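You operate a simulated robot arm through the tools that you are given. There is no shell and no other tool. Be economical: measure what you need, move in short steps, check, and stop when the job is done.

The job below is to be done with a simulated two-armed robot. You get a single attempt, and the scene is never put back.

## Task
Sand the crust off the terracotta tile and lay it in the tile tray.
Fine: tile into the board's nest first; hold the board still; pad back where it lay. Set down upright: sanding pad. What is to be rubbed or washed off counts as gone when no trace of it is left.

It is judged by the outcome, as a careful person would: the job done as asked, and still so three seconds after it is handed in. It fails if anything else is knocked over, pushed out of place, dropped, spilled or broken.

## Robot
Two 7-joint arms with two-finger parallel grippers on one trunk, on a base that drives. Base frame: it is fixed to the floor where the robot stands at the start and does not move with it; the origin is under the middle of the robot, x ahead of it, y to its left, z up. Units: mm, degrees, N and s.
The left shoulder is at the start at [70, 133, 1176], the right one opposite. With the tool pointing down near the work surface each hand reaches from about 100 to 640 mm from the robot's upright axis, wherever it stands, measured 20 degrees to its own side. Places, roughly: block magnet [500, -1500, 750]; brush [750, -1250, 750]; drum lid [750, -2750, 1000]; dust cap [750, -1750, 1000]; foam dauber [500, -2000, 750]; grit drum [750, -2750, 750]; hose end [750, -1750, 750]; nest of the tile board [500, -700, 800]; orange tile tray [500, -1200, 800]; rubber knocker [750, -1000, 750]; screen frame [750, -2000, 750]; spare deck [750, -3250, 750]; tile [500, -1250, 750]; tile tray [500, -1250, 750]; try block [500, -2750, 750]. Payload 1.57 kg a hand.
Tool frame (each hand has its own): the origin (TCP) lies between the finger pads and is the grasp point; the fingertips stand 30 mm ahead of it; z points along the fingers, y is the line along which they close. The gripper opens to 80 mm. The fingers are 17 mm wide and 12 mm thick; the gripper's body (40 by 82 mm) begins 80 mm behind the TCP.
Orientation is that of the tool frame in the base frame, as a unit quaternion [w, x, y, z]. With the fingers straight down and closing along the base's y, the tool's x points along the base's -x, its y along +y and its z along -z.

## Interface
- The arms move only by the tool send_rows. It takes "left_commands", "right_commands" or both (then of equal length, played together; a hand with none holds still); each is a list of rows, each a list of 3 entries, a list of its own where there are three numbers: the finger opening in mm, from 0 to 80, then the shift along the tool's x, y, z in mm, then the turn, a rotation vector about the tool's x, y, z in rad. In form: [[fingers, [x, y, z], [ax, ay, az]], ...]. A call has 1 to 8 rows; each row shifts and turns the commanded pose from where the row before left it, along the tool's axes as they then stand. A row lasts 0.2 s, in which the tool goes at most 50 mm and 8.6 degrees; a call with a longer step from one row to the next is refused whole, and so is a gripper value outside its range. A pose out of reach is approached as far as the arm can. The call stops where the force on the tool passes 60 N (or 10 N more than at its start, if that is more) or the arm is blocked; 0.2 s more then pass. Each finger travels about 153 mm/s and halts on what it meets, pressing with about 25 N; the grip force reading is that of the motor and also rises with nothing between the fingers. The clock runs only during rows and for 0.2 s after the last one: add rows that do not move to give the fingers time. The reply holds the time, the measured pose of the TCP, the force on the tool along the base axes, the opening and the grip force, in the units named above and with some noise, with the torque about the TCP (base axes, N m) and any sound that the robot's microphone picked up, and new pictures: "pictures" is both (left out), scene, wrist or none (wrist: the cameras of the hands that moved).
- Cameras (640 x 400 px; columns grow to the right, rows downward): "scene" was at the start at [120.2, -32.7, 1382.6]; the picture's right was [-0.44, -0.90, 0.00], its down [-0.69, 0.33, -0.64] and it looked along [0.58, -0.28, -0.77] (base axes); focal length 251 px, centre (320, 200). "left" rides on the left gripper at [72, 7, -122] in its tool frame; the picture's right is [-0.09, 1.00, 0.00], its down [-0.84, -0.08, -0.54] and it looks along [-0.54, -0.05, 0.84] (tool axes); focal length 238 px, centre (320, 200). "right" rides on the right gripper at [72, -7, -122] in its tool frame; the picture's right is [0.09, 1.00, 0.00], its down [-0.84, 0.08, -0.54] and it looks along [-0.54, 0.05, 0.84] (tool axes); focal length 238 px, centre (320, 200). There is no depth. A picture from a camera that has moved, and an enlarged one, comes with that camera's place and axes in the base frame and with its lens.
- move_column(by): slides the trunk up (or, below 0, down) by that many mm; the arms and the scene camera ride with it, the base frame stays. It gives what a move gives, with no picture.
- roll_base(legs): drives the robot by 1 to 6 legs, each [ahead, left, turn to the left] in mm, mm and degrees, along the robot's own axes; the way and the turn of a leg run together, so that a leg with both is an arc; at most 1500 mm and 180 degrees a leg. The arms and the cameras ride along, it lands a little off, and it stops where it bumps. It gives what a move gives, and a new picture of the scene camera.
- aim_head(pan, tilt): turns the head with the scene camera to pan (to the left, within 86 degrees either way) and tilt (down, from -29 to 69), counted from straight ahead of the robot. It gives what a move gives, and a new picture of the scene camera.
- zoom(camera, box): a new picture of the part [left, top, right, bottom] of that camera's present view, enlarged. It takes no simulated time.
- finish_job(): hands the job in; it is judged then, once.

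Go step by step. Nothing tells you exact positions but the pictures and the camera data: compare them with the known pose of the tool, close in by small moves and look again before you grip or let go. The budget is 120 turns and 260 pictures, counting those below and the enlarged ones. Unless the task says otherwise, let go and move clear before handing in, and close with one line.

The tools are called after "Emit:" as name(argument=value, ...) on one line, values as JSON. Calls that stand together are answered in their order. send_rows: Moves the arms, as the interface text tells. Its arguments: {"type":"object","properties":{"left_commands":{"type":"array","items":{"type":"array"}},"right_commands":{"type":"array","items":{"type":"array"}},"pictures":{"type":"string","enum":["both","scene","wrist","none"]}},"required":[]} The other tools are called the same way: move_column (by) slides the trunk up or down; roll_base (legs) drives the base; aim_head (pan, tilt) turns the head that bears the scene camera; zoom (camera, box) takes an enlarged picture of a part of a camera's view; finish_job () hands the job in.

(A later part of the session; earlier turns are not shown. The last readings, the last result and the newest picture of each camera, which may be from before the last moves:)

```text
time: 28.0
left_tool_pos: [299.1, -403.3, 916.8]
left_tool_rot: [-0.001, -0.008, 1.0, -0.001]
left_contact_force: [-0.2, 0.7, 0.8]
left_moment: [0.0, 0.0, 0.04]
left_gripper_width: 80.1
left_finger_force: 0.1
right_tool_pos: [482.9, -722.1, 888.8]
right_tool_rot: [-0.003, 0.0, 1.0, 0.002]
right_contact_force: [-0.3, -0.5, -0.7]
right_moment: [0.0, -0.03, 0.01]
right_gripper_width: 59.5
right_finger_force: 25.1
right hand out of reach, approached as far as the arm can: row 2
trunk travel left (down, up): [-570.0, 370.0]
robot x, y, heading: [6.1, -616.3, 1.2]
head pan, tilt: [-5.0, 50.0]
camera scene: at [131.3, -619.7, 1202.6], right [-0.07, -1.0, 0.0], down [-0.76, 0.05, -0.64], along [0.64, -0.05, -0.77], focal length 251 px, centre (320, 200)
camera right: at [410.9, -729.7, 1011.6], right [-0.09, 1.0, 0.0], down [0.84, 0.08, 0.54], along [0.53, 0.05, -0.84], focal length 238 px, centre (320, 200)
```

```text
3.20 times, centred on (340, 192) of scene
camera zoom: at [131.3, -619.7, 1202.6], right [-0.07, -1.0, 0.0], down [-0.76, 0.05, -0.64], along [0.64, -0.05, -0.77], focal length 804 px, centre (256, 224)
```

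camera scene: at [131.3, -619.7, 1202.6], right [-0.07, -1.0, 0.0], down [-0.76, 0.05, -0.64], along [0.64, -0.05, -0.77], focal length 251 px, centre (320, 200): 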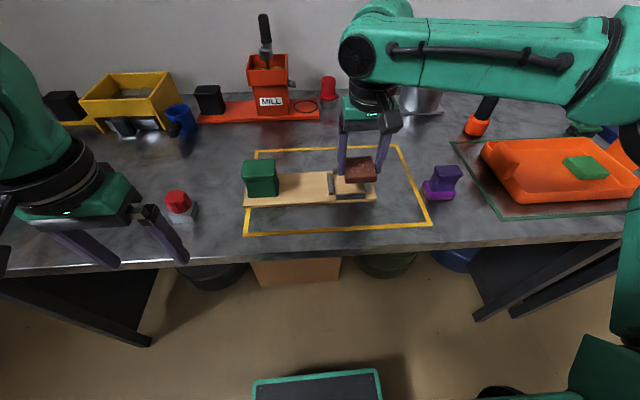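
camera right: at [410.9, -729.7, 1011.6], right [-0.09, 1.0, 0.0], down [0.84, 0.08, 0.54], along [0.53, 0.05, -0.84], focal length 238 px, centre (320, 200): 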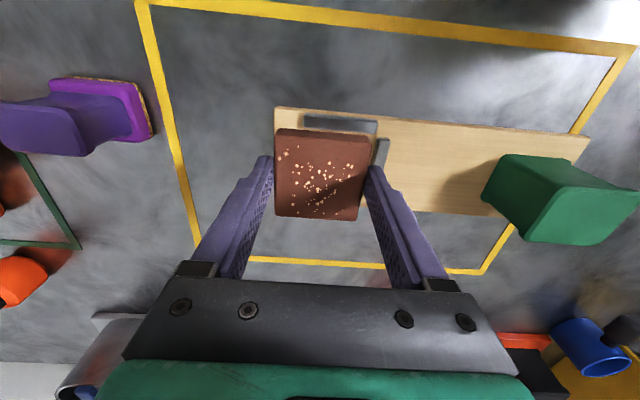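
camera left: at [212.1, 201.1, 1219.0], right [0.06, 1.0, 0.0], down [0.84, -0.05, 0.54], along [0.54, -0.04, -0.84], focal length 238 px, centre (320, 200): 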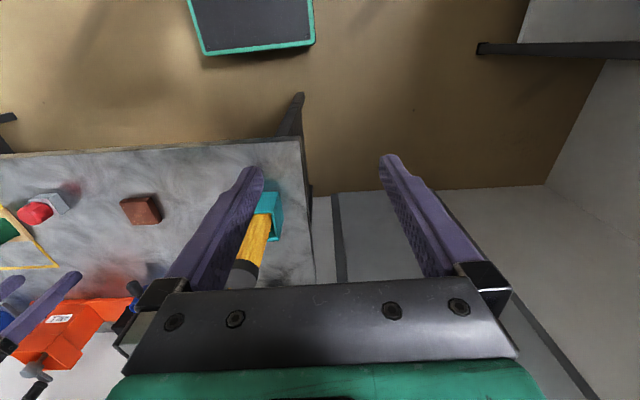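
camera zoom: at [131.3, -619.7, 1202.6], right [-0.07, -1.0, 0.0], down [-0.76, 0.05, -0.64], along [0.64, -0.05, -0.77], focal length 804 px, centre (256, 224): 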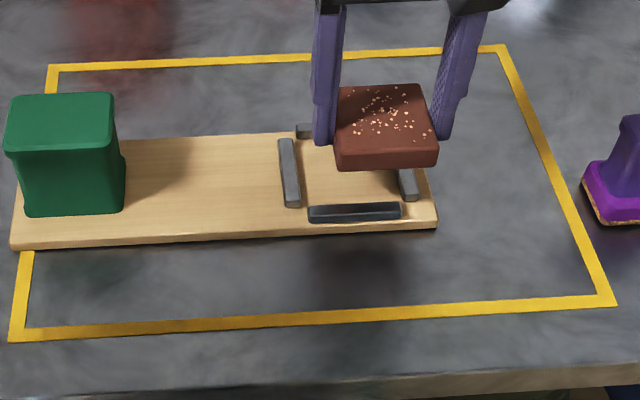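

The arm is at its reach limit here too, so I'll drive the base forward 60 mm (bench edge is at x≈340, with the base well clear) and re-centre over the nest.

Emit:
roll_base(legs=[[60, 0, -1]])

Emit:
send_rows(right_commands=[[48, [30, 5, 0], [0, 0, 0]], [48, [15, 4, 0], [0, 0, 0]], [48, [0, 0, 0], [0, 0, 0]], [48, [0, 0, 0], [0, 0, 0]]])

Emit:
zoom(camera="scene", box=[240, 130, 440, 255])

```text
time: 28.9
left_tool_pos: [364.9, -406.5, 916.9]
left_tool_rot: [-0.002, -0.001, 1.0, 0.0]
left_contact_force: [-0.3, -0.1, -0.1]
left_moment: [-0.02, 0.01, 0.0]
left_gripper_width: 80.3
left_finger_force: 0.1
right_tool_pos: [541.2, -729.1, 888.4]
right_tool_rot: [-0.003, 0.008, 1.0, 0.0]
right_contact_force: [-0.2, 0.5, -1.1]
right_moment: [-0.01, 0.06, -0.03]
right_gripper_width: 59.4
right_finger_force: 25.3
trunk travel left (down, up): [-570.0, 370.0]
robot x, y, heading: [59.9, -615.8, -0.0]
head pan, tilt: [-5.0, 50.0]
camera scene: at [191.9, -621.0, 1202.5], right [-0.09, -1.0, 0.0], down [-0.76, 0.07, -0.64], along [0.64, -0.06, -0.77], focal length 251 px, centre (320, 200)
```

scene: 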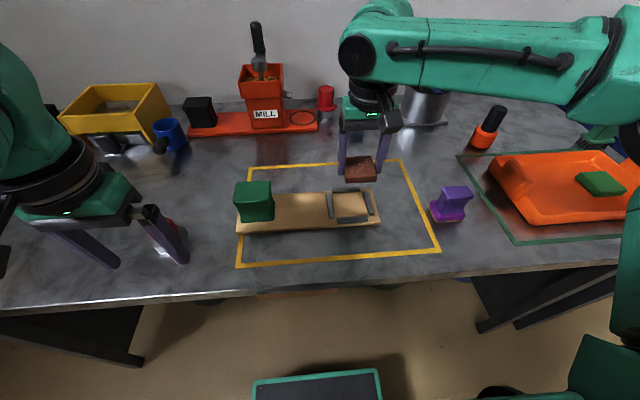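

```text
time: 29.9
left_tool_pos: [362.8, -406.5, 916.4]
left_tool_rot: [-0.001, 0.001, 1.0, 0.0]
left_contact_force: [0.7, -0.2, 0.5]
left_moment: [0.0, 0.0, 0.0]
left_gripper_width: 79.8
left_finger_force: 0.1
right_tool_pos: [497.2, -719.4, 890.3]
right_tool_rot: [-0.004, 0.008, 1.0, 0.0]
right_contact_force: [-0.4, 0.3, -0.4]
right_moment: [0.04, 0.01, 0.01]
right_gripper_width: 59.6
right_finger_force: 24.7
trunk travel left (down, up): [-570.0, 370.0]
robot x, y, heading: [61.9, -613.7, 0.2]
head pan, tilt: [-5.0, 50.0]
camera scene: at [191.4, -621.0, 1202.6], right [-0.09, -1.0, 0.0], down [-0.76, 0.07, -0.64], along [0.64, -0.06, -0.77], focal length 251 px, centre (320, 200)
camera right: at [424.7, -725.2, 1013.0], right [-0.08, 1.0, 0.0], down [0.84, 0.06, 0.54], along [0.53, 0.04, -0.84], focal length 238 px, centre (320, 200)
```

scene: 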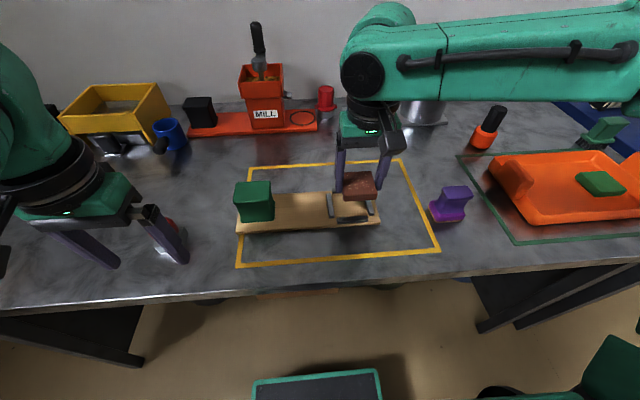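
right: 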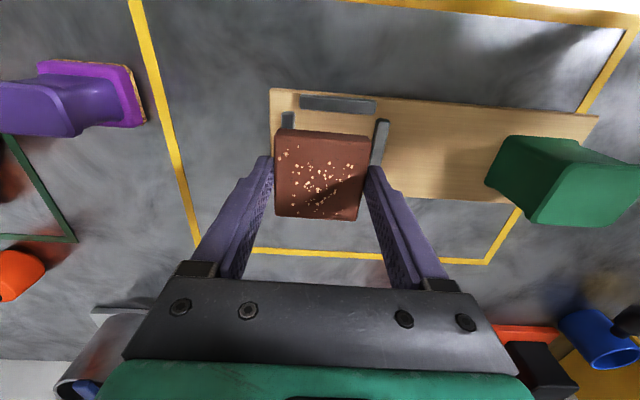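

```text
3.20 times, centred on (340, 192) of scene
camera zoom: at [191.4, -621.0, 1202.6], right [-0.09, -1.0, 0.0], down [-0.76, 0.07, -0.64], along [0.64, -0.06, -0.77], focal length 804 px, centre (256, 224)
```

zoom: 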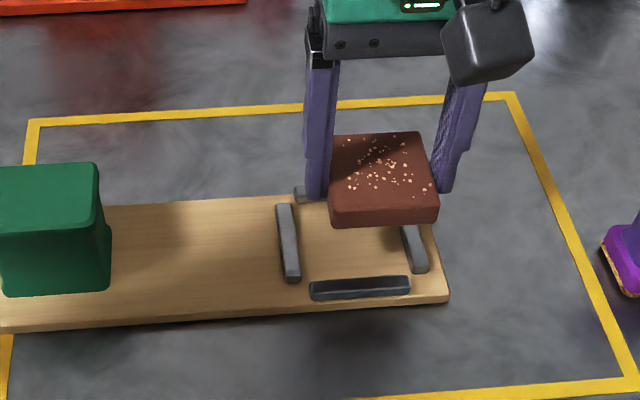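

The nest's rails stand about 8 mm high and my fingertips are too low on the tile. I'll set it on bare table just in front of the board and regrip about 8 mm higher.

Emit:
send_rows(right_commands=[[48, [45, 0, 0], [0, 0, -0.016]], [48, [45, 0, 0], [0, 0, 0]], [48, [10, 0, 0], [0, 0, 0]], [48, [0, 0, 30], [0, 0, 0]], [48, [0, 0, 18], [0, 0, 0]], [48, [0, 0, 4], [0, 0, 0]], [48, [0, 0, 0], [0, 0, 0]]], pictures="scene")

Emit:
zoom(camera="scene", box=[240, 150, 440, 275])

```text
time: 31.5
left_tool_pos: [362.9, -406.3, 916.3]
left_tool_rot: [0.0, -0.001, 1.0, -0.001]
left_contact_force: [-0.4, -0.8, 0.0]
left_moment: [-0.03, 0.0, 0.02]
left_gripper_width: 80.1
left_finger_force: 0.0
right_tool_pos: [394.4, -717.7, 837.4]
right_tool_rot: [-0.004, -0.001, 1.0, 0.002]
right_contact_force: [0.0, 0.9, -1.2]
right_moment: [0.02, 0.01, -0.01]
right_gripper_width: 59.6
right_finger_force: 24.8
trunk travel left (down, up): [-570.0, 370.0]
robot x, y, heading: [65.8, -612.7, 0.2]
head pan, tilt: [-5.0, 50.0]
camera scene: at [191.6, -621.0, 1202.5], right [-0.09, -1.0, 0.0], down [-0.76, 0.07, -0.64], along [0.64, -0.06, -0.77], focal length 251 px, centre (320, 200)
```

scene: 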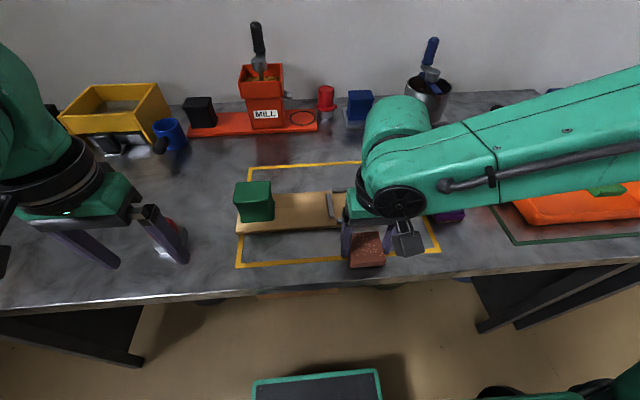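

```text
3.20 times, centred on (340, 212) of scene
camera zoom: at [191.6, -621.0, 1202.5], right [-0.09, -1.0, 0.0], down [-0.76, 0.07, -0.64], along [0.64, -0.06, -0.77], focal length 804 px, centre (256, 160)
```

zoom: 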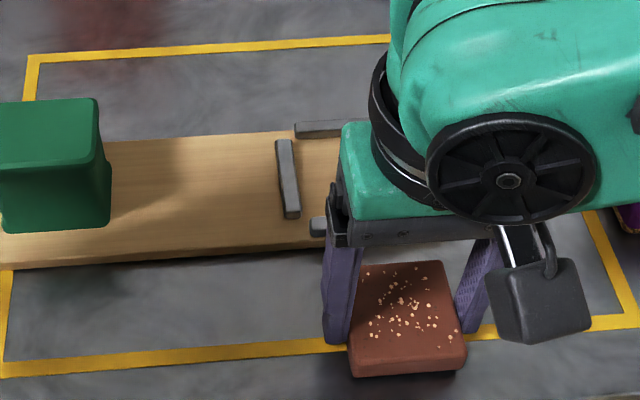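

Lowering slowly to the table for contact.

Emit:
send_rows(right_commands=[[48, [0, 0, 2], [0, 0, 0]], [48, [0, 0, 2], [0, 0, 0]], [48, [0, 0, 1], [0, 0, 0]], [48, [0, 0, 0], [0, 0, 0]]], pictures="none")

```text
time: 32.5
left_tool_pos: [364.3, -407.1, 917.7]
left_tool_rot: [-0.001, 0.0, 1.0, 0.0]
left_contact_force: [-0.1, 0.1, -0.2]
left_moment: [0.01, -0.02, -0.03]
left_gripper_width: 80.0
left_finger_force: 0.1
right_tool_pos: [396.8, -717.9, 831.9]
right_tool_rot: [-0.003, 0.0, 1.0, 0.001]
right_contact_force: [-0.4, -0.2, -1.4]
right_moment: [0.0, 0.02, 0.01]
right_gripper_width: 59.4
right_finger_force: 24.7
trunk travel left (down, up): [-570.0, 370.0]
robot x, y, heading: [67.1, -619.1, 0.3]
head pan, tilt: [-5.0, 50.0]
```

Emit:
send_rows(right_commands=[[48, [0, 0, 1], [0, 0, 0]], [48, [0, 0, 1], [0, 0, 0]], [48, [0, 0, 0], [0, 0, 0]]], pictures="none")

```text
time: 33.3
left_tool_pos: [362.7, -407.2, 917.9]
left_tool_rot: [-0.001, 0.0, 1.0, 0.0]
left_contact_force: [-0.2, -0.9, 0.1]
left_moment: [0.04, 0.01, 0.05]
left_gripper_width: 80.1
left_finger_force: 0.0
right_tool_pos: [395.6, -717.5, 832.1]
right_tool_rot: [-0.001, 0.0, 1.0, 0.002]
right_contact_force: [3.2, -2.6, 20.4]
right_moment: [-0.19, 0.19, 0.05]
right_gripper_width: 59.0
right_finger_force: 25.3
trunk travel left (down, up): [-570.0, 370.0]
robot x, y, heading: [64.2, -612.2, -0.2]
head pan, tilt: [-5.0, 50.0]
```

Contact at TCP z≈832. Open, rise to about 840, regrip.

Emit:
send_rows(right_commands=[[70, [0, 0, 0], [0, 0, 0]], [75, [0, 0, 0], [0, 0, 0]], [75, [0, 0, -10], [0, 0, 0]], [48, [0, 0, 0], [0, 0, 0]], [48, [0, 0, 0], [0, 0, 0]], [48, [0, 0, 0], [0, 0, 0]]], pictures="wrist")

Emit:
zoom(camera="scene", box=[300, 200, 440, 288])

```text
time: 34.7
left_tool_pos: [362.7, -407.1, 917.4]
left_tool_rot: [0.0, 0.0, 1.0, 0.0]
left_contact_force: [0.3, 0.2, 0.3]
left_moment: [0.0, -0.01, -0.02]
left_gripper_width: 79.9
left_finger_force: 0.1
right_tool_pos: [396.0, -717.3, 839.5]
right_tool_rot: [-0.003, 0.0, 1.0, 0.0]
right_contact_force: [-0.4, -0.2, -0.9]
right_moment: [0.03, 0.02, -0.01]
right_gripper_width: 59.4
right_finger_force: 25.1
trunk travel left (down, up): [-570.0, 370.0]
robot x, y, heading: [64.9, -616.4, -0.1]
head pan, tilt: [-5.0, 50.0]
camera right: at [323.8, -725.4, 963.1], right [-0.09, 1.0, 0.0], down [0.84, 0.08, 0.54], along [0.53, 0.05, -0.84], focal length 238 px, centre (320, 200)
```

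right: 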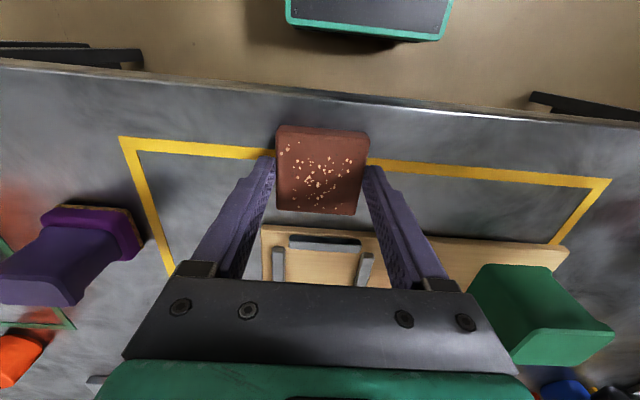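

```text
4.55 times, centred on (370, 244) of scene
camera zoom: at [191.6, -621.1, 1202.5], right [-0.09, -1.0, 0.0], down [-0.76, 0.07, -0.64], along [0.64, -0.06, -0.77], focal length 1142 px, centre (93, 0)
```

zoom: 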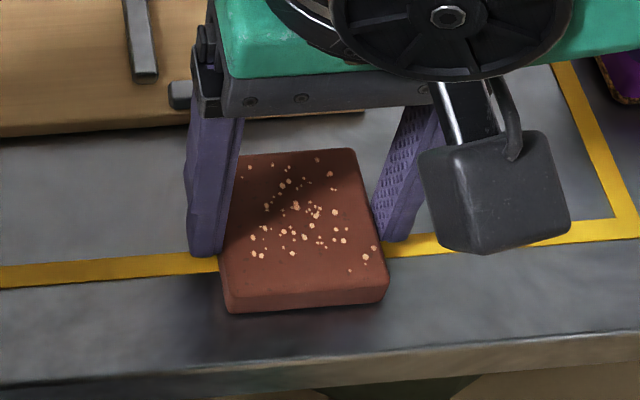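

Regripped higher. Now lift and carry back over the nest and measure.

Emit:
send_rows(right_commands=[[48, [0, 0, -25], [0, 0, 0]], [48, [0, 0, -25], [0, 0, 0]], [48, [-45, 3, 0], [0, 0, 0]], [48, [-45, 3, 0], [0, 0, 0]], [48, [-6, 2, 0], [0, 0, 0]], [48, [0, 0, 15], [0, 0, 0]], [48, [0, 0, 0], [0, 0, 0]]], pictures="wrist")

Emit:
zoom(camera="scene", box=[290, 150, 430, 238])

Emit:
zoom(camera="right", box=[220, 80, 420, 205])

```text
time: 36.3
left_tool_pos: [363.6, -405.9, 916.8]
left_tool_rot: [-0.001, 0.0, 1.0, 0.0]
left_contact_force: [0.1, 1.1, -0.3]
left_moment: [0.0, 0.02, 0.03]
left_gripper_width: 80.0
left_finger_force: 0.1
right_tool_pos: [492.7, -710.2, 873.4]
right_tool_rot: [-0.004, 0.001, 1.0, 0.001]
right_contact_force: [-1.5, 0.0, -0.3]
right_moment: [-0.01, -0.01, 0.04]
right_gripper_width: 59.4
right_finger_force: 24.6
trunk travel left (down, up): [-570.0, 370.0]
robot x, y, heading: [65.5, -613.4, -0.0]
head pan, tilt: [-5.0, 50.0]
camera right: at [420.2, -718.0, 997.0], right [-0.09, 1.0, 0.0], down [0.84, 0.08, 0.54], along [0.53, 0.05, -0.84], focal length 238 px, centre (320, 200)
```

right: 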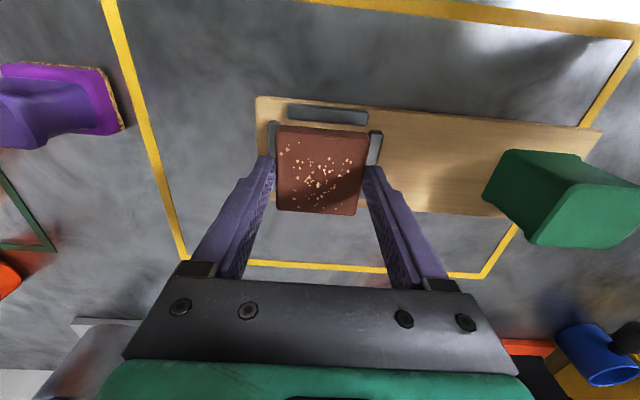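

```text
4.55 times, centred on (360, 194) of scene
camera zoom: at [191.4, -621.0, 1202.6], right [-0.09, -1.0, 0.0], down [-0.76, 0.07, -0.64], along [0.64, -0.06, -0.77], focal length 1142 px, centre (138, 227)
```

zoom: 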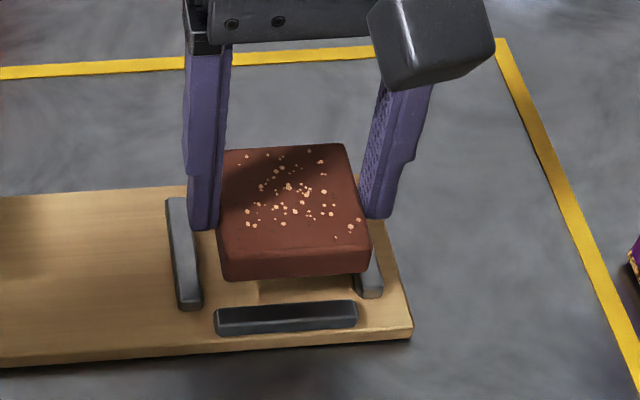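

```text
3.20 times, centred on (320, 142) of right
camera zoom: at [420.2, -718.0, 997.0], right [-0.09, 1.0, 0.0], down [0.84, 0.08, 0.54], along [0.53, 0.05, -0.84], focal length 763 px, centre (320, 384)
```

zoom: 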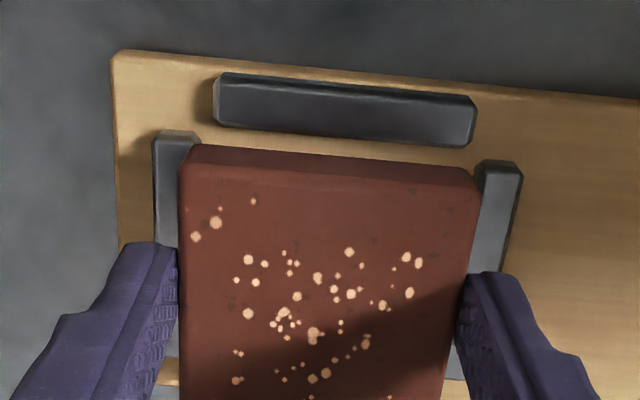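

The tile sits about 3 mm short in x and y of the nest centre [498,-709]; the inner gap is around 66 mm. I'll correct and lower gently.

Emit:
send_rows(right_commands=[[48, [-3, 3, 0], [0, 0, 0]], [48, [0, 0, 6], [0, 0, 0]], [48, [0, 0, 6], [0, 0, 0]], [48, [0, 0, 0], [0, 0, 0]]], pictures="wrist")

Emit:
zoom(camera="scene", box=[290, 150, 430, 238])

Emit:
zoom(camera="right", box=[220, 80, 420, 205])

```text
time: 37.3
left_tool_pos: [363.6, -406.8, 916.2]
left_tool_rot: [-0.002, 0.0, 1.0, 0.0]
left_contact_force: [0.1, -0.6, 0.1]
left_moment: [0.0, 0.0, -0.06]
left_gripper_width: 80.1
left_finger_force: 0.0
right_tool_pos: [494.4, -707.7, 863.2]
right_tool_rot: [-0.004, -0.001, 1.0, 0.001]
right_contact_force: [-0.3, 0.3, -0.5]
right_moment: [-0.02, -0.03, 0.0]
right_gripper_width: 59.3
right_finger_force: 25.4
trunk travel left (down, up): [-570.0, 370.0]
robot x, y, heading: [60.6, -617.9, 0.3]
head pan, tilt: [-5.0, 50.0]
camera right: at [422.8, -715.6, 986.0], right [-0.09, 1.0, 0.0], down [0.84, 0.08, 0.54], along [0.53, 0.05, -0.84], focal length 238 px, centre (320, 200)
```

right: 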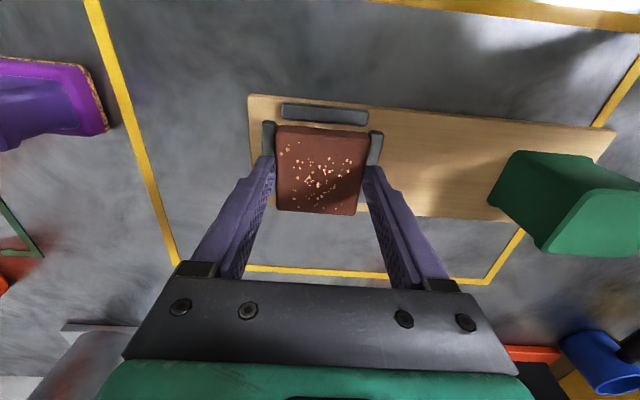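

```text
4.55 times, centred on (360, 194) of scene
camera zoom: at [191.6, -621.0, 1202.5], right [-0.09, -1.0, 0.0], down [-0.76, 0.07, -0.64], along [0.64, -0.06, -0.77], focal length 1142 px, centre (138, 227)
```

zoom: 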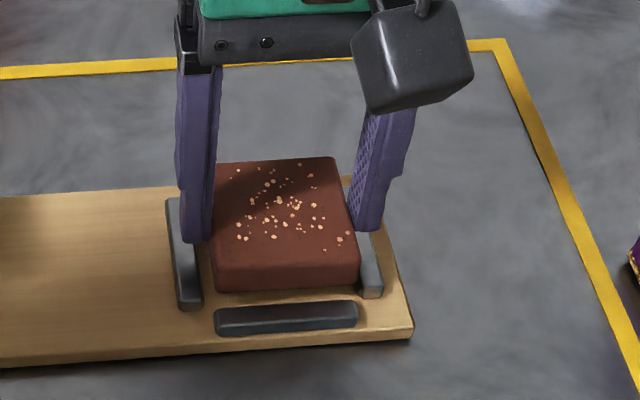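

```text
3.20 times, centred on (320, 142) of right
camera zoom: at [422.8, -715.6, 986.0], right [-0.09, 1.0, 0.0], down [0.84, 0.08, 0.54], along [0.53, 0.05, -0.84], focal length 763 px, centre (320, 384)
```

zoom: 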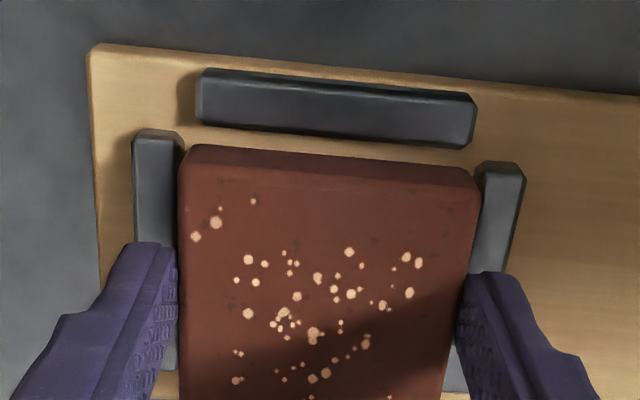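

Aligned within about a millimetre. Lower gently to seat the tile.

Emit:
send_rows(right_commands=[[48, [0, 0.5, 4], [0, 0, 0]], [48, [0, 0, 3], [0, 0, 0]], [48, [0, 0, 2], [0, 0, 0]], [48, [0, 0, 0], [0, 0, 0]]], pictures="wrist")

Emit:
zoom(camera="scene", box=[290, 150, 430, 238])

```text
time: 38.3
left_tool_pos: [364.4, -408.3, 916.9]
left_tool_rot: [-0.001, 0.001, 1.0, 0.001]
left_contact_force: [-0.1, 0.2, 0.4]
left_moment: [-0.01, 0.04, -0.03]
left_gripper_width: 80.0
left_finger_force: 0.0
right_tool_pos: [495.0, -707.2, 853.1]
right_tool_rot: [-0.003, 0.0, 1.0, 0.001]
right_contact_force: [-0.9, -0.3, -0.4]
right_moment: [-0.03, -0.02, -0.02]
right_gripper_width: 59.3
right_finger_force: 25.0
trunk travel left (down, up): [-570.0, 370.0]
robot x, y, heading: [62.8, -616.9, 0.3]
head pan, tilt: [-5.0, 50.0]
camera right: at [423.2, -714.8, 976.4], right [-0.09, 1.0, 0.0], down [0.84, 0.08, 0.54], along [0.53, 0.05, -0.84], focal length 238 px, centre (320, 200)
```

right: 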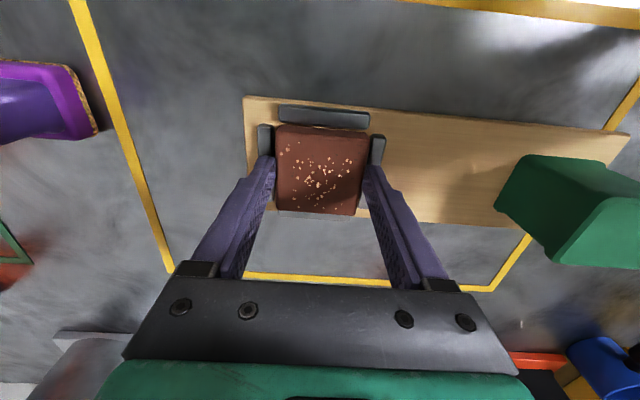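

```text
4.55 times, centred on (360, 194) of scene
camera zoom: at [191.7, -621.0, 1202.5], right [-0.09, -1.0, 0.0], down [-0.76, 0.07, -0.64], along [0.64, -0.06, -0.77], focal length 1142 px, centre (138, 227)
```

zoom: 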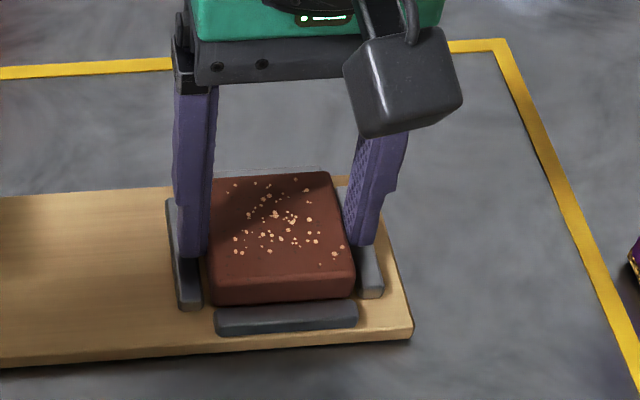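

It's dropping between the rails with no contact yet; continuing in small steps.

Emit:
send_rows(right_commands=[[48, [0, 0, 1.5], [0, 0, 0]], [48, [0, 0, 1.5], [0, 0, 0]], [48, [0, 0, 1], [0, 0, 0]], [48, [0, 0, 0], [0, 0, 0]]], pictures="none")

```text
time: 39.3
left_tool_pos: [363.5, -407.6, 916.9]
left_tool_rot: [-0.001, 0.0, 1.0, 0.0]
left_contact_force: [-0.4, 0.0, -0.7]
left_moment: [0.01, 0.02, 0.01]
left_gripper_width: 79.9
left_finger_force: 0.1
right_tool_pos: [493.0, -706.0, 849.9]
right_tool_rot: [-0.004, 0.0, 1.0, 0.001]
right_contact_force: [0.0, -0.4, -0.5]
right_moment: [-0.01, -0.03, -0.01]
right_gripper_width: 59.4
right_finger_force: 24.9
trunk travel left (down, up): [-570.0, 370.0]
robot x, y, heading: [64.2, -615.7, 0.1]
head pan, tilt: [-5.0, 50.0]
```

Emit:
send_rows(right_commands=[[48, [0, 0, 1], [0, 0, 0]], [48, [0, 0, 1], [0, 0, 0]], [48, [0, 0, 0], [0, 0, 0]]], pictures="wrist")

Emit:
zoom(camera="scene", box=[290, 150, 430, 238])

Emit:
zoom(camera="right", box=[220, 80, 420, 205])

```text
time: 40.1
left_tool_pos: [363.8, -406.8, 917.7]
left_tool_rot: [-0.001, 0.0, 1.0, 0.001]
left_contact_force: [0.0, 0.0, 0.5]
left_moment: [-0.01, 0.01, -0.02]
left_gripper_width: 80.3
left_finger_force: 0.1
right_tool_pos: [495.4, -706.8, 849.9]
right_tool_rot: [-0.002, -0.001, 1.0, 0.001]
right_contact_force: [-1.4, 0.3, 4.4]
right_moment: [0.0, 0.13, 0.0]
right_gripper_width: 59.1
right_finger_force: 24.8
trunk travel left (down, up): [-570.0, 370.0]
robot x, y, heading: [61.6, -615.1, 0.1]
head pan, tilt: [-5.0, 50.0]
camera right: at [422.2, -714.4, 972.3], right [-0.09, 1.0, 0.0], down [0.84, 0.08, 0.54], along [0.53, 0.05, -0.84], focal length 238 px, centre (320, 200)
```

right: 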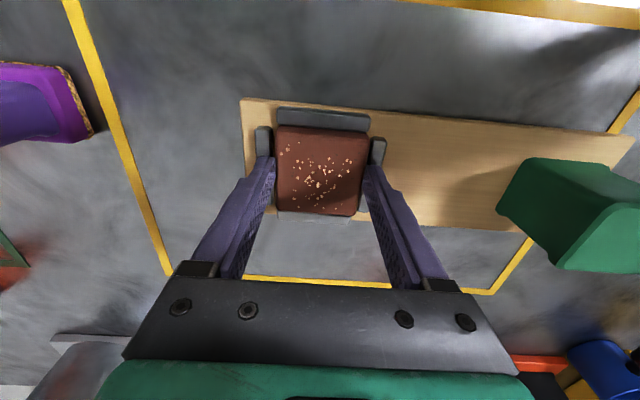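

```text
4.55 times, centred on (360, 194) of scene
camera zoom: at [190.7, -620.8, 1202.7], right [-0.09, -1.0, 0.0], down [-0.76, 0.07, -0.64], along [0.64, -0.06, -0.77], focal length 1142 px, centre (138, 227)
```

zoom: 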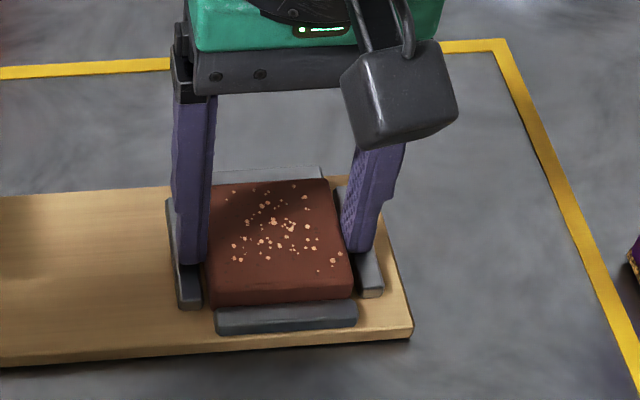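

```text
3.20 times, centred on (320, 142) of right
camera zoom: at [422.2, -714.4, 972.3], right [-0.09, 1.0, 0.0], down [0.84, 0.08, 0.54], along [0.53, 0.05, -0.84], focal length 763 px, centre (320, 384)
```

zoom: 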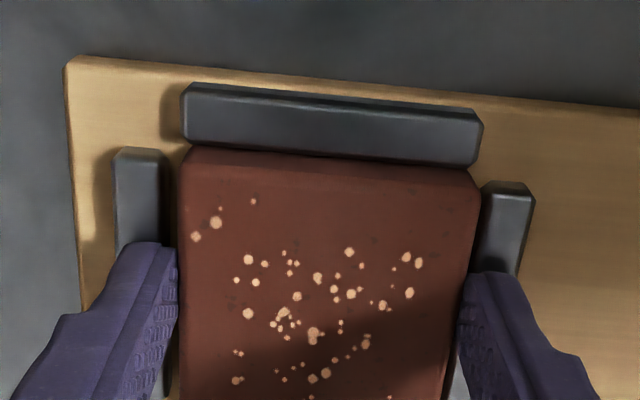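

Light contact, perhaps on the near rail. I'll lift 2 mm, nudge 2 mm forward and 1 mm right, and lower again.

Emit:
send_rows(right_commands=[[48, [0, 0, -3], [0, 0, 0]], [48, [-2, -1, 0], [0, 0, 0]], [48, [0, 0, 2], [0, 0, 0]], [48, [0, 0, 2], [0, 0, 0]], [48, [0, 0, 1], [0, 0, 0]], [48, [0, 0, 0], [0, 0, 0]]], pictures="wrist")

Emit:
zoom(camera="scene", box=[290, 150, 430, 238])

```text
time: 41.5
left_tool_pos: [360.6, -406.4, 916.7]
left_tool_rot: [0.001, -0.001, 1.0, 0.0]
left_contact_force: [0.0, -0.2, 0.2]
left_moment: [-0.02, 0.01, -0.04]
left_gripper_width: 79.9
left_finger_force: 0.1
right_tool_pos: [497.1, -708.4, 848.7]
right_tool_rot: [0.0, 0.0, 1.0, 0.001]
right_contact_force: [2.2, -2.5, 24.6]
right_moment: [-0.25, 0.21, 0.06]
right_gripper_width: 59.6
right_finger_force: 24.9
trunk travel left (down, up): [-570.0, 370.0]
robot x, y, heading: [63.3, -613.9, 0.2]
head pan, tilt: [-5.0, 50.0]
camera right: at [424.4, -715.9, 971.6], right [-0.09, 1.0, 0.0], down [0.84, 0.08, 0.54], along [0.54, 0.05, -0.84], focal length 238 px, centre (320, 200)
```

right: 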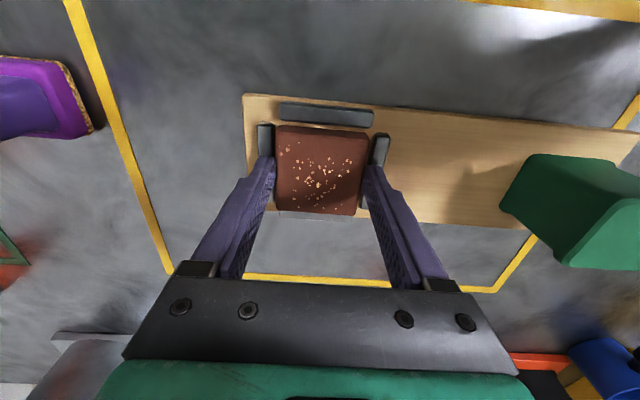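

```text
4.55 times, centred on (360, 194) of scene
camera zoom: at [188.8, -620.8, 1203.1], right [-0.09, -1.0, 0.0], down [-0.76, 0.07, -0.64], along [0.64, -0.06, -0.76], focal length 1142 px, centre (138, 227)
```

zoom: 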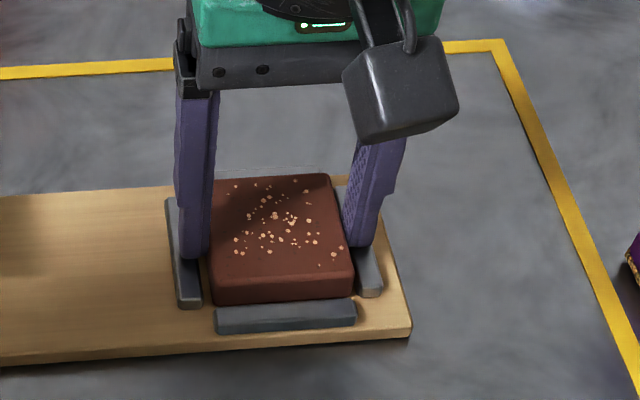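

Solid vertical contact now; the tile is down between the rails. I'll ease off and release, then lift and check.

Emit:
send_rows(right_commands=[[48, [0, 0, -1], [0, 0, 0]], [64, [0, 0, 0], [0, 0, 0]], [74, [0, 0, 0], [0, 0, 0]], [78, [0, 0, -10], [0, 0, 0]], [78, [0, 0, -40], [0, 0, 0]], [78, [0, 0, -40], [0, 0, 0]], [78, [0, 0, 0], [0, 0, 0]]], pictures="wrist")

Emit:
zoom(camera="scene", box=[290, 150, 430, 238])

Emit:
zoom(camera="right", box=[220, 60, 420, 185])

```text
time: 43.1
left_tool_pos: [364.4, -407.8, 916.7]
left_tool_rot: [-0.001, -0.001, 1.0, 0.0]
left_contact_force: [-0.7, -0.7, -0.1]
left_moment: [-0.01, 0.02, -0.03]
left_gripper_width: 80.0
left_finger_force: 0.0
right_tool_pos: [499.8, -711.1, 936.2]
right_tool_rot: [-0.004, 0.0, 1.0, 0.001]
right_contact_force: [-0.4, -0.3, -1.0]
right_moment: [0.01, 0.03, 0.0]
right_gripper_width: 77.8
right_finger_force: 0.1
trunk travel left (down, up): [-570.0, 370.0]
robot x, y, heading: [62.9, -616.4, -0.2]
head pan, tilt: [-5.0, 50.0]
camera right: at [428.0, -718.1, 1059.4], right [-0.09, 1.0, 0.0], down [0.84, 0.08, 0.54], along [0.53, 0.05, -0.84], focal length 238 px, centre (320, 200)
```

right: 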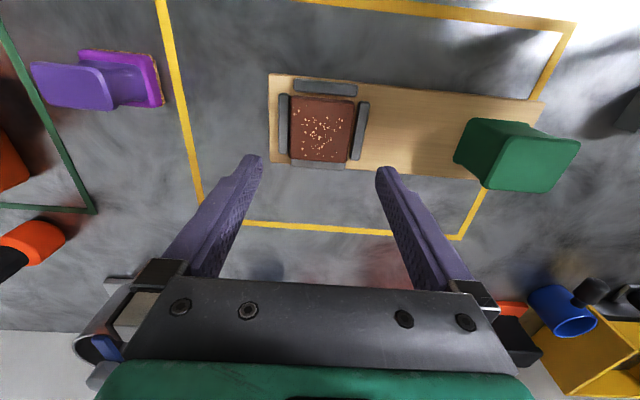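

```text
4.55 times, centred on (360, 194) of scene
camera zoom: at [191.8, -621.0, 1202.5], right [-0.09, -1.0, 0.0], down [-0.76, 0.07, -0.64], along [0.64, -0.06, -0.77], focal length 1142 px, centre (138, 227)
```

zoom: 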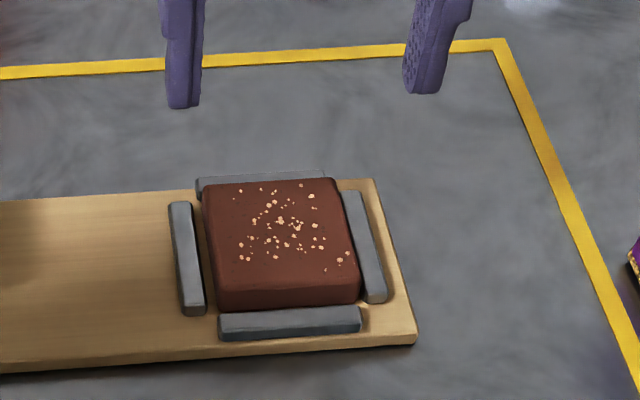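

```text
3.20 times, centred on (320, 122) of right
camera zoom: at [428.0, -718.1, 1059.4], right [-0.09, 1.0, 0.0], down [0.84, 0.08, 0.54], along [0.53, 0.05, -0.84], focal length 763 px, centre (320, 448)
```

zoom: 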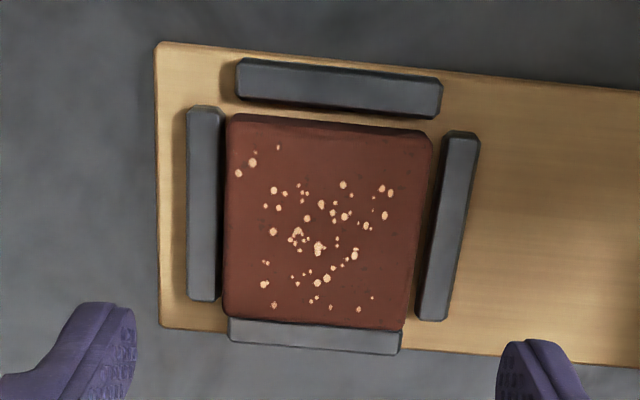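

The tile sits in the nest. Now I'll bring the left hand over the green hold block to look at it from above, and back the right hand off slightly.

Emit:
send_rows(left_commands=[[80, [0, -20, -40], [0, 0, 0]], [80, [0, -45, 0], [0, 0, 0]], [80, [0, -45, 0], [0, 0, 0]], [80, [-40, 0, 0], [0, 0, 0]], [80, [-40, 0, 0], [0, 0, 0]], [80, [-40, 0, 0], [0, 0, 0]], [80, [0, 0, 0], [0, 0, 0]]], right_commands=[[78, [0, -40, 0], [0, 0, 0]], [78, [0, -40, 0], [0, 0, 0]], [78, [0, -40, 0], [0, 0, 0]], [78, [0, -40, 0], [0, 0, 0]], [78, [0, -25, 0], [0, 0, 0]], [78, [0, 0, 0], [0, 0, 0]], [78, [0, 0, 0], [0, 0, 0]]])

```text
time: 44.7
left_tool_pos: [482.6, -518.7, 956.0]
left_tool_rot: [-0.001, 0.0, 1.0, 0.0]
left_contact_force: [0.1, -0.2, 0.5]
left_moment: [0.04, -0.04, -0.01]
left_gripper_width: 80.0
left_finger_force: 0.3
right_tool_pos: [495.9, -891.0, 936.8]
right_tool_rot: [-0.003, -0.001, 1.0, 0.0]
right_contact_force: [0.5, -0.6, 0.5]
right_moment: [0.02, -0.01, -0.01]
right_gripper_width: 77.7
right_finger_force: 0.2
trunk travel left (down, up): [-570.0, 370.0]
robot x, y, heading: [62.9, -611.6, 0.1]
head pan, tilt: [-5.0, 50.0]
camera scene: at [190.7, -620.8, 1202.6], right [-0.09, -1.0, 0.0], down [-0.76, 0.07, -0.64], along [0.64, -0.06, -0.77], focal length 251 px, centre (320, 200)
camera right: at [424.3, -898.0, 1060.1], right [-0.09, 1.0, 0.0], down [0.84, 0.08, 0.54], along [0.53, 0.05, -0.84], focal length 238 px, centre (320, 200)
camera left: at [411.2, -512.1, 1077.6], right [0.09, 1.0, 0.0], down [0.84, -0.08, 0.54], along [0.54, -0.05, -0.84], focal length 238 px, centre (320, 200)
```

scene: 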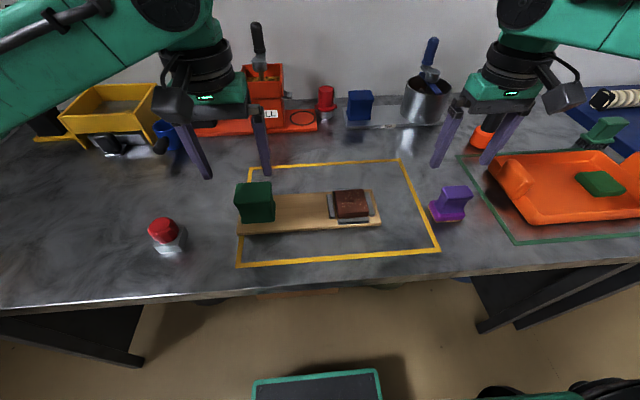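
right: 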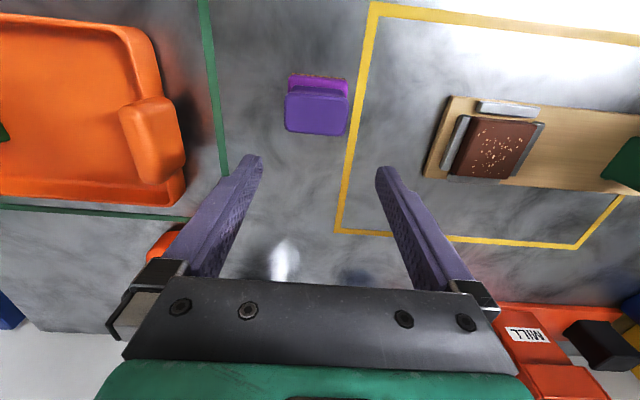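
left: 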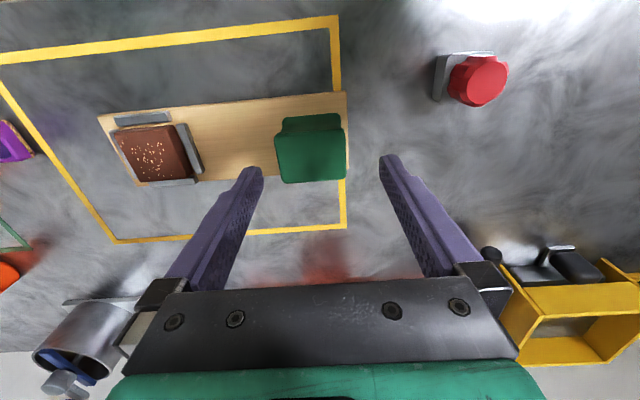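

Zooming on the block and the pad for measurements.

Emit:
zoom(camera="left", box=[240, 80, 400, 180])

Emit:
zoom(camera="scene", box=[200, 160, 320, 235])

Emit:
zoom(camera="right", box=[240, 50, 400, 150])

Emit:
zoom(camera="scene", box=[390, 165, 510, 240])

```text
4.00 times, centred on (320, 130) of left
camera zoom: at [411.2, -512.1, 1077.6], right [0.09, 1.0, 0.0], down [0.84, -0.08, 0.54], along [0.54, -0.05, -0.84], focal length 953 px, centre (320, 480)
```

zoom: 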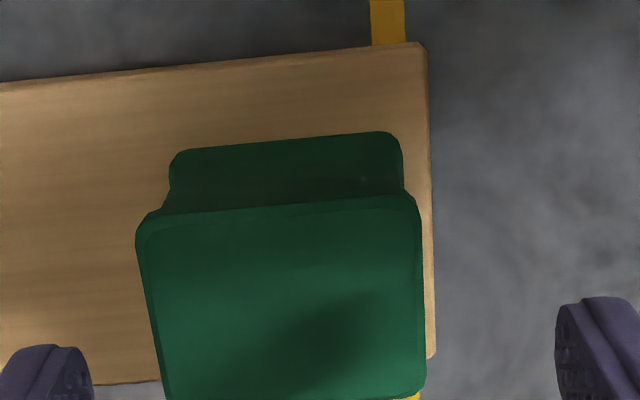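

```text
5.33 times, centred on (260, 198) of scene
camera zoom: at [190.7, -620.8, 1202.6], right [-0.09, -1.0, 0.0], down [-0.76, 0.07, -0.64], along [0.64, -0.06, -0.77], focal length 1339 px, centre (640, 213)
```

zoom: 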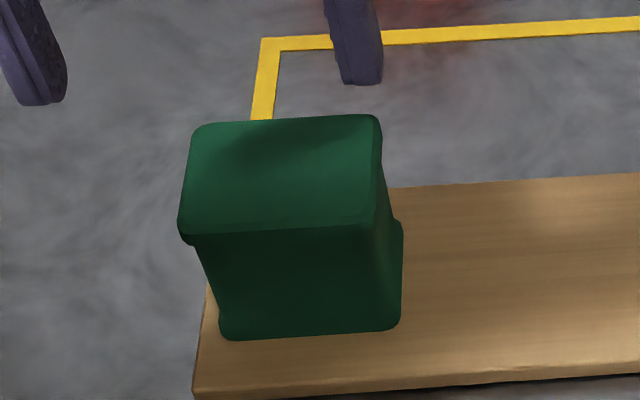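

```text
4.00 times, centred on (320, 100) of right
camera zoom: at [424.3, -898.0, 1060.1], right [-0.09, 1.0, 0.0], down [0.84, 0.08, 0.54], along [0.53, 0.05, -0.84], focal length 953 px, centre (320, 600)
```

zoom: 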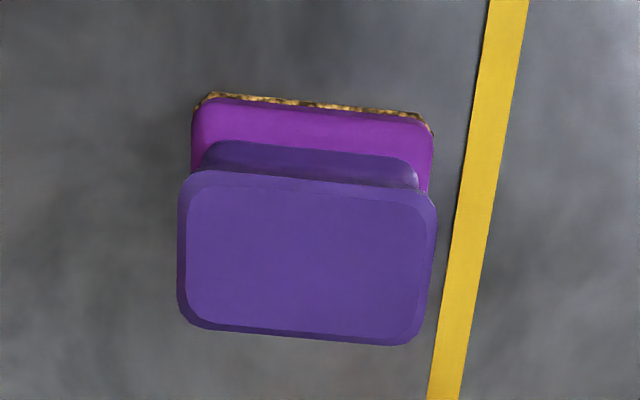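

```text
5.33 times, centred on (450, 202) of scene
camera zoom: at [190.7, -620.8, 1202.6], right [-0.09, -1.0, 0.0], down [-0.76, 0.07, -0.64], along [0.64, -0.06, -0.77], focal length 1339 px, centre (-373, 187)
```

zoom: 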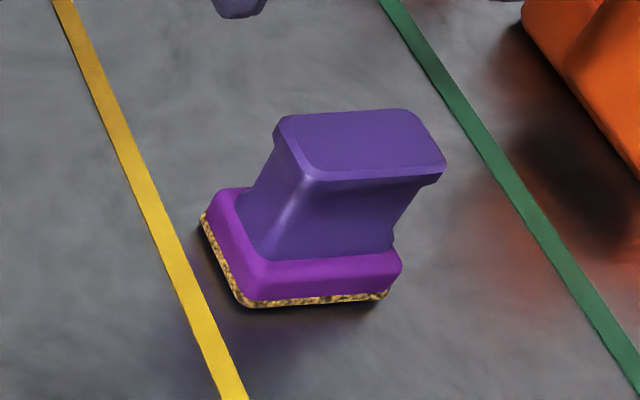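

The block top is at z≈864, centre [500,-529], 59 mm wide in y. The pad handle top is at z≈867, centre [468,-897], 46 mm wide in y. I'll position each hand above its object.

Emit:
send_rows(left_commands=[[80, [-17, -10, 0], [0, 0, 0]], [80, [0, 0, 30], [0, 0, 0]], [80, [0, 0, 28], [0, 0, 0]], [80, [0, 0, 0], [0, 0, 0]]], right_commands=[[78, [28, -6, 0], [0, 0, 0]], [78, [0, 0, 20], [0, 0, 0]], [78, [0, 0, 14], [0, 0, 0]], [78, [0, 0, 0], [0, 0, 0]]])

```text
time: 45.7
left_tool_pos: [501.1, -528.5, 898.0]
left_tool_rot: [-0.001, -0.001, 1.0, 0.0]
left_contact_force: [0.0, 0.7, 0.3]
left_moment: [0.01, -0.03, 0.02]
left_gripper_width: 79.9
left_finger_force: 0.1
right_tool_pos: [468.1, -897.6, 902.6]
right_tool_rot: [-0.003, 0.0, 1.0, 0.0]
right_contact_force: [1.0, -0.7, -0.2]
right_moment: [-0.01, 0.0, -0.02]
right_gripper_width: 78.2
right_finger_force: 0.1
trunk travel left (down, up): [-570.0, 370.0]
robot x, y, heading: [65.5, -611.2, 0.1]
head pan, tilt: [-5.0, 50.0]
camera scene: at [191.2, -621.1, 1202.6], right [-0.09, -1.0, 0.0], down [-0.76, 0.07, -0.64], along [0.64, -0.06, -0.77], focal length 251 px, centre (320, 200)
camera right: at [396.9, -904.8, 1025.7], right [-0.09, 1.0, 0.0], down [0.84, 0.08, 0.54], along [0.53, 0.05, -0.84], focal length 238 px, centre (320, 200)
camera left: at [429.4, -521.4, 1020.3], right [0.09, 1.0, 0.0], down [0.84, -0.08, 0.54], along [0.54, -0.05, -0.84], focal length 238 px, centre (320, 200)
```

scene: 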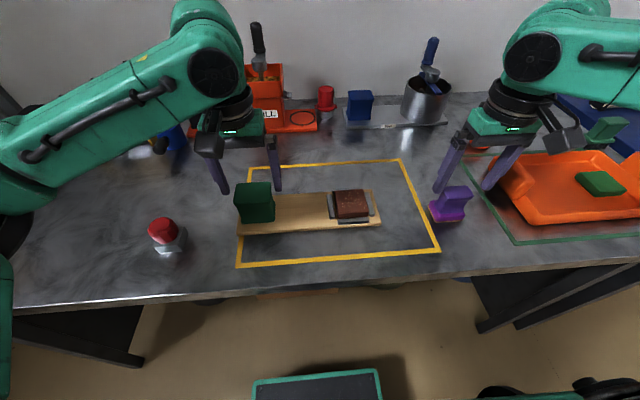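
right: 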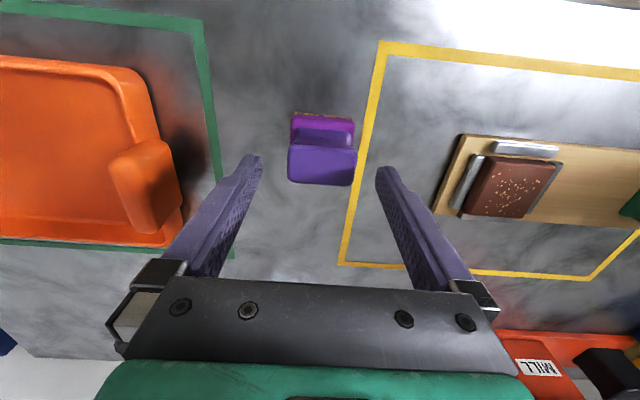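
left: 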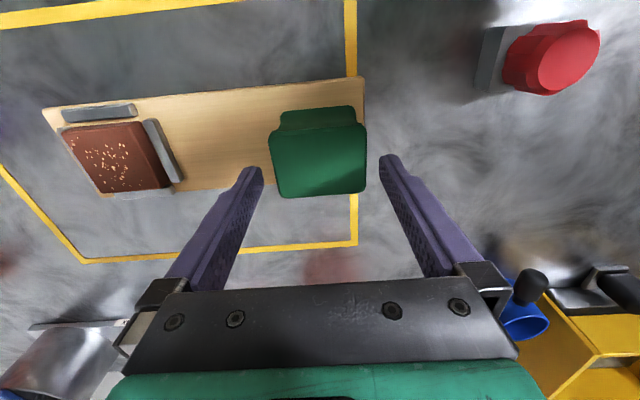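

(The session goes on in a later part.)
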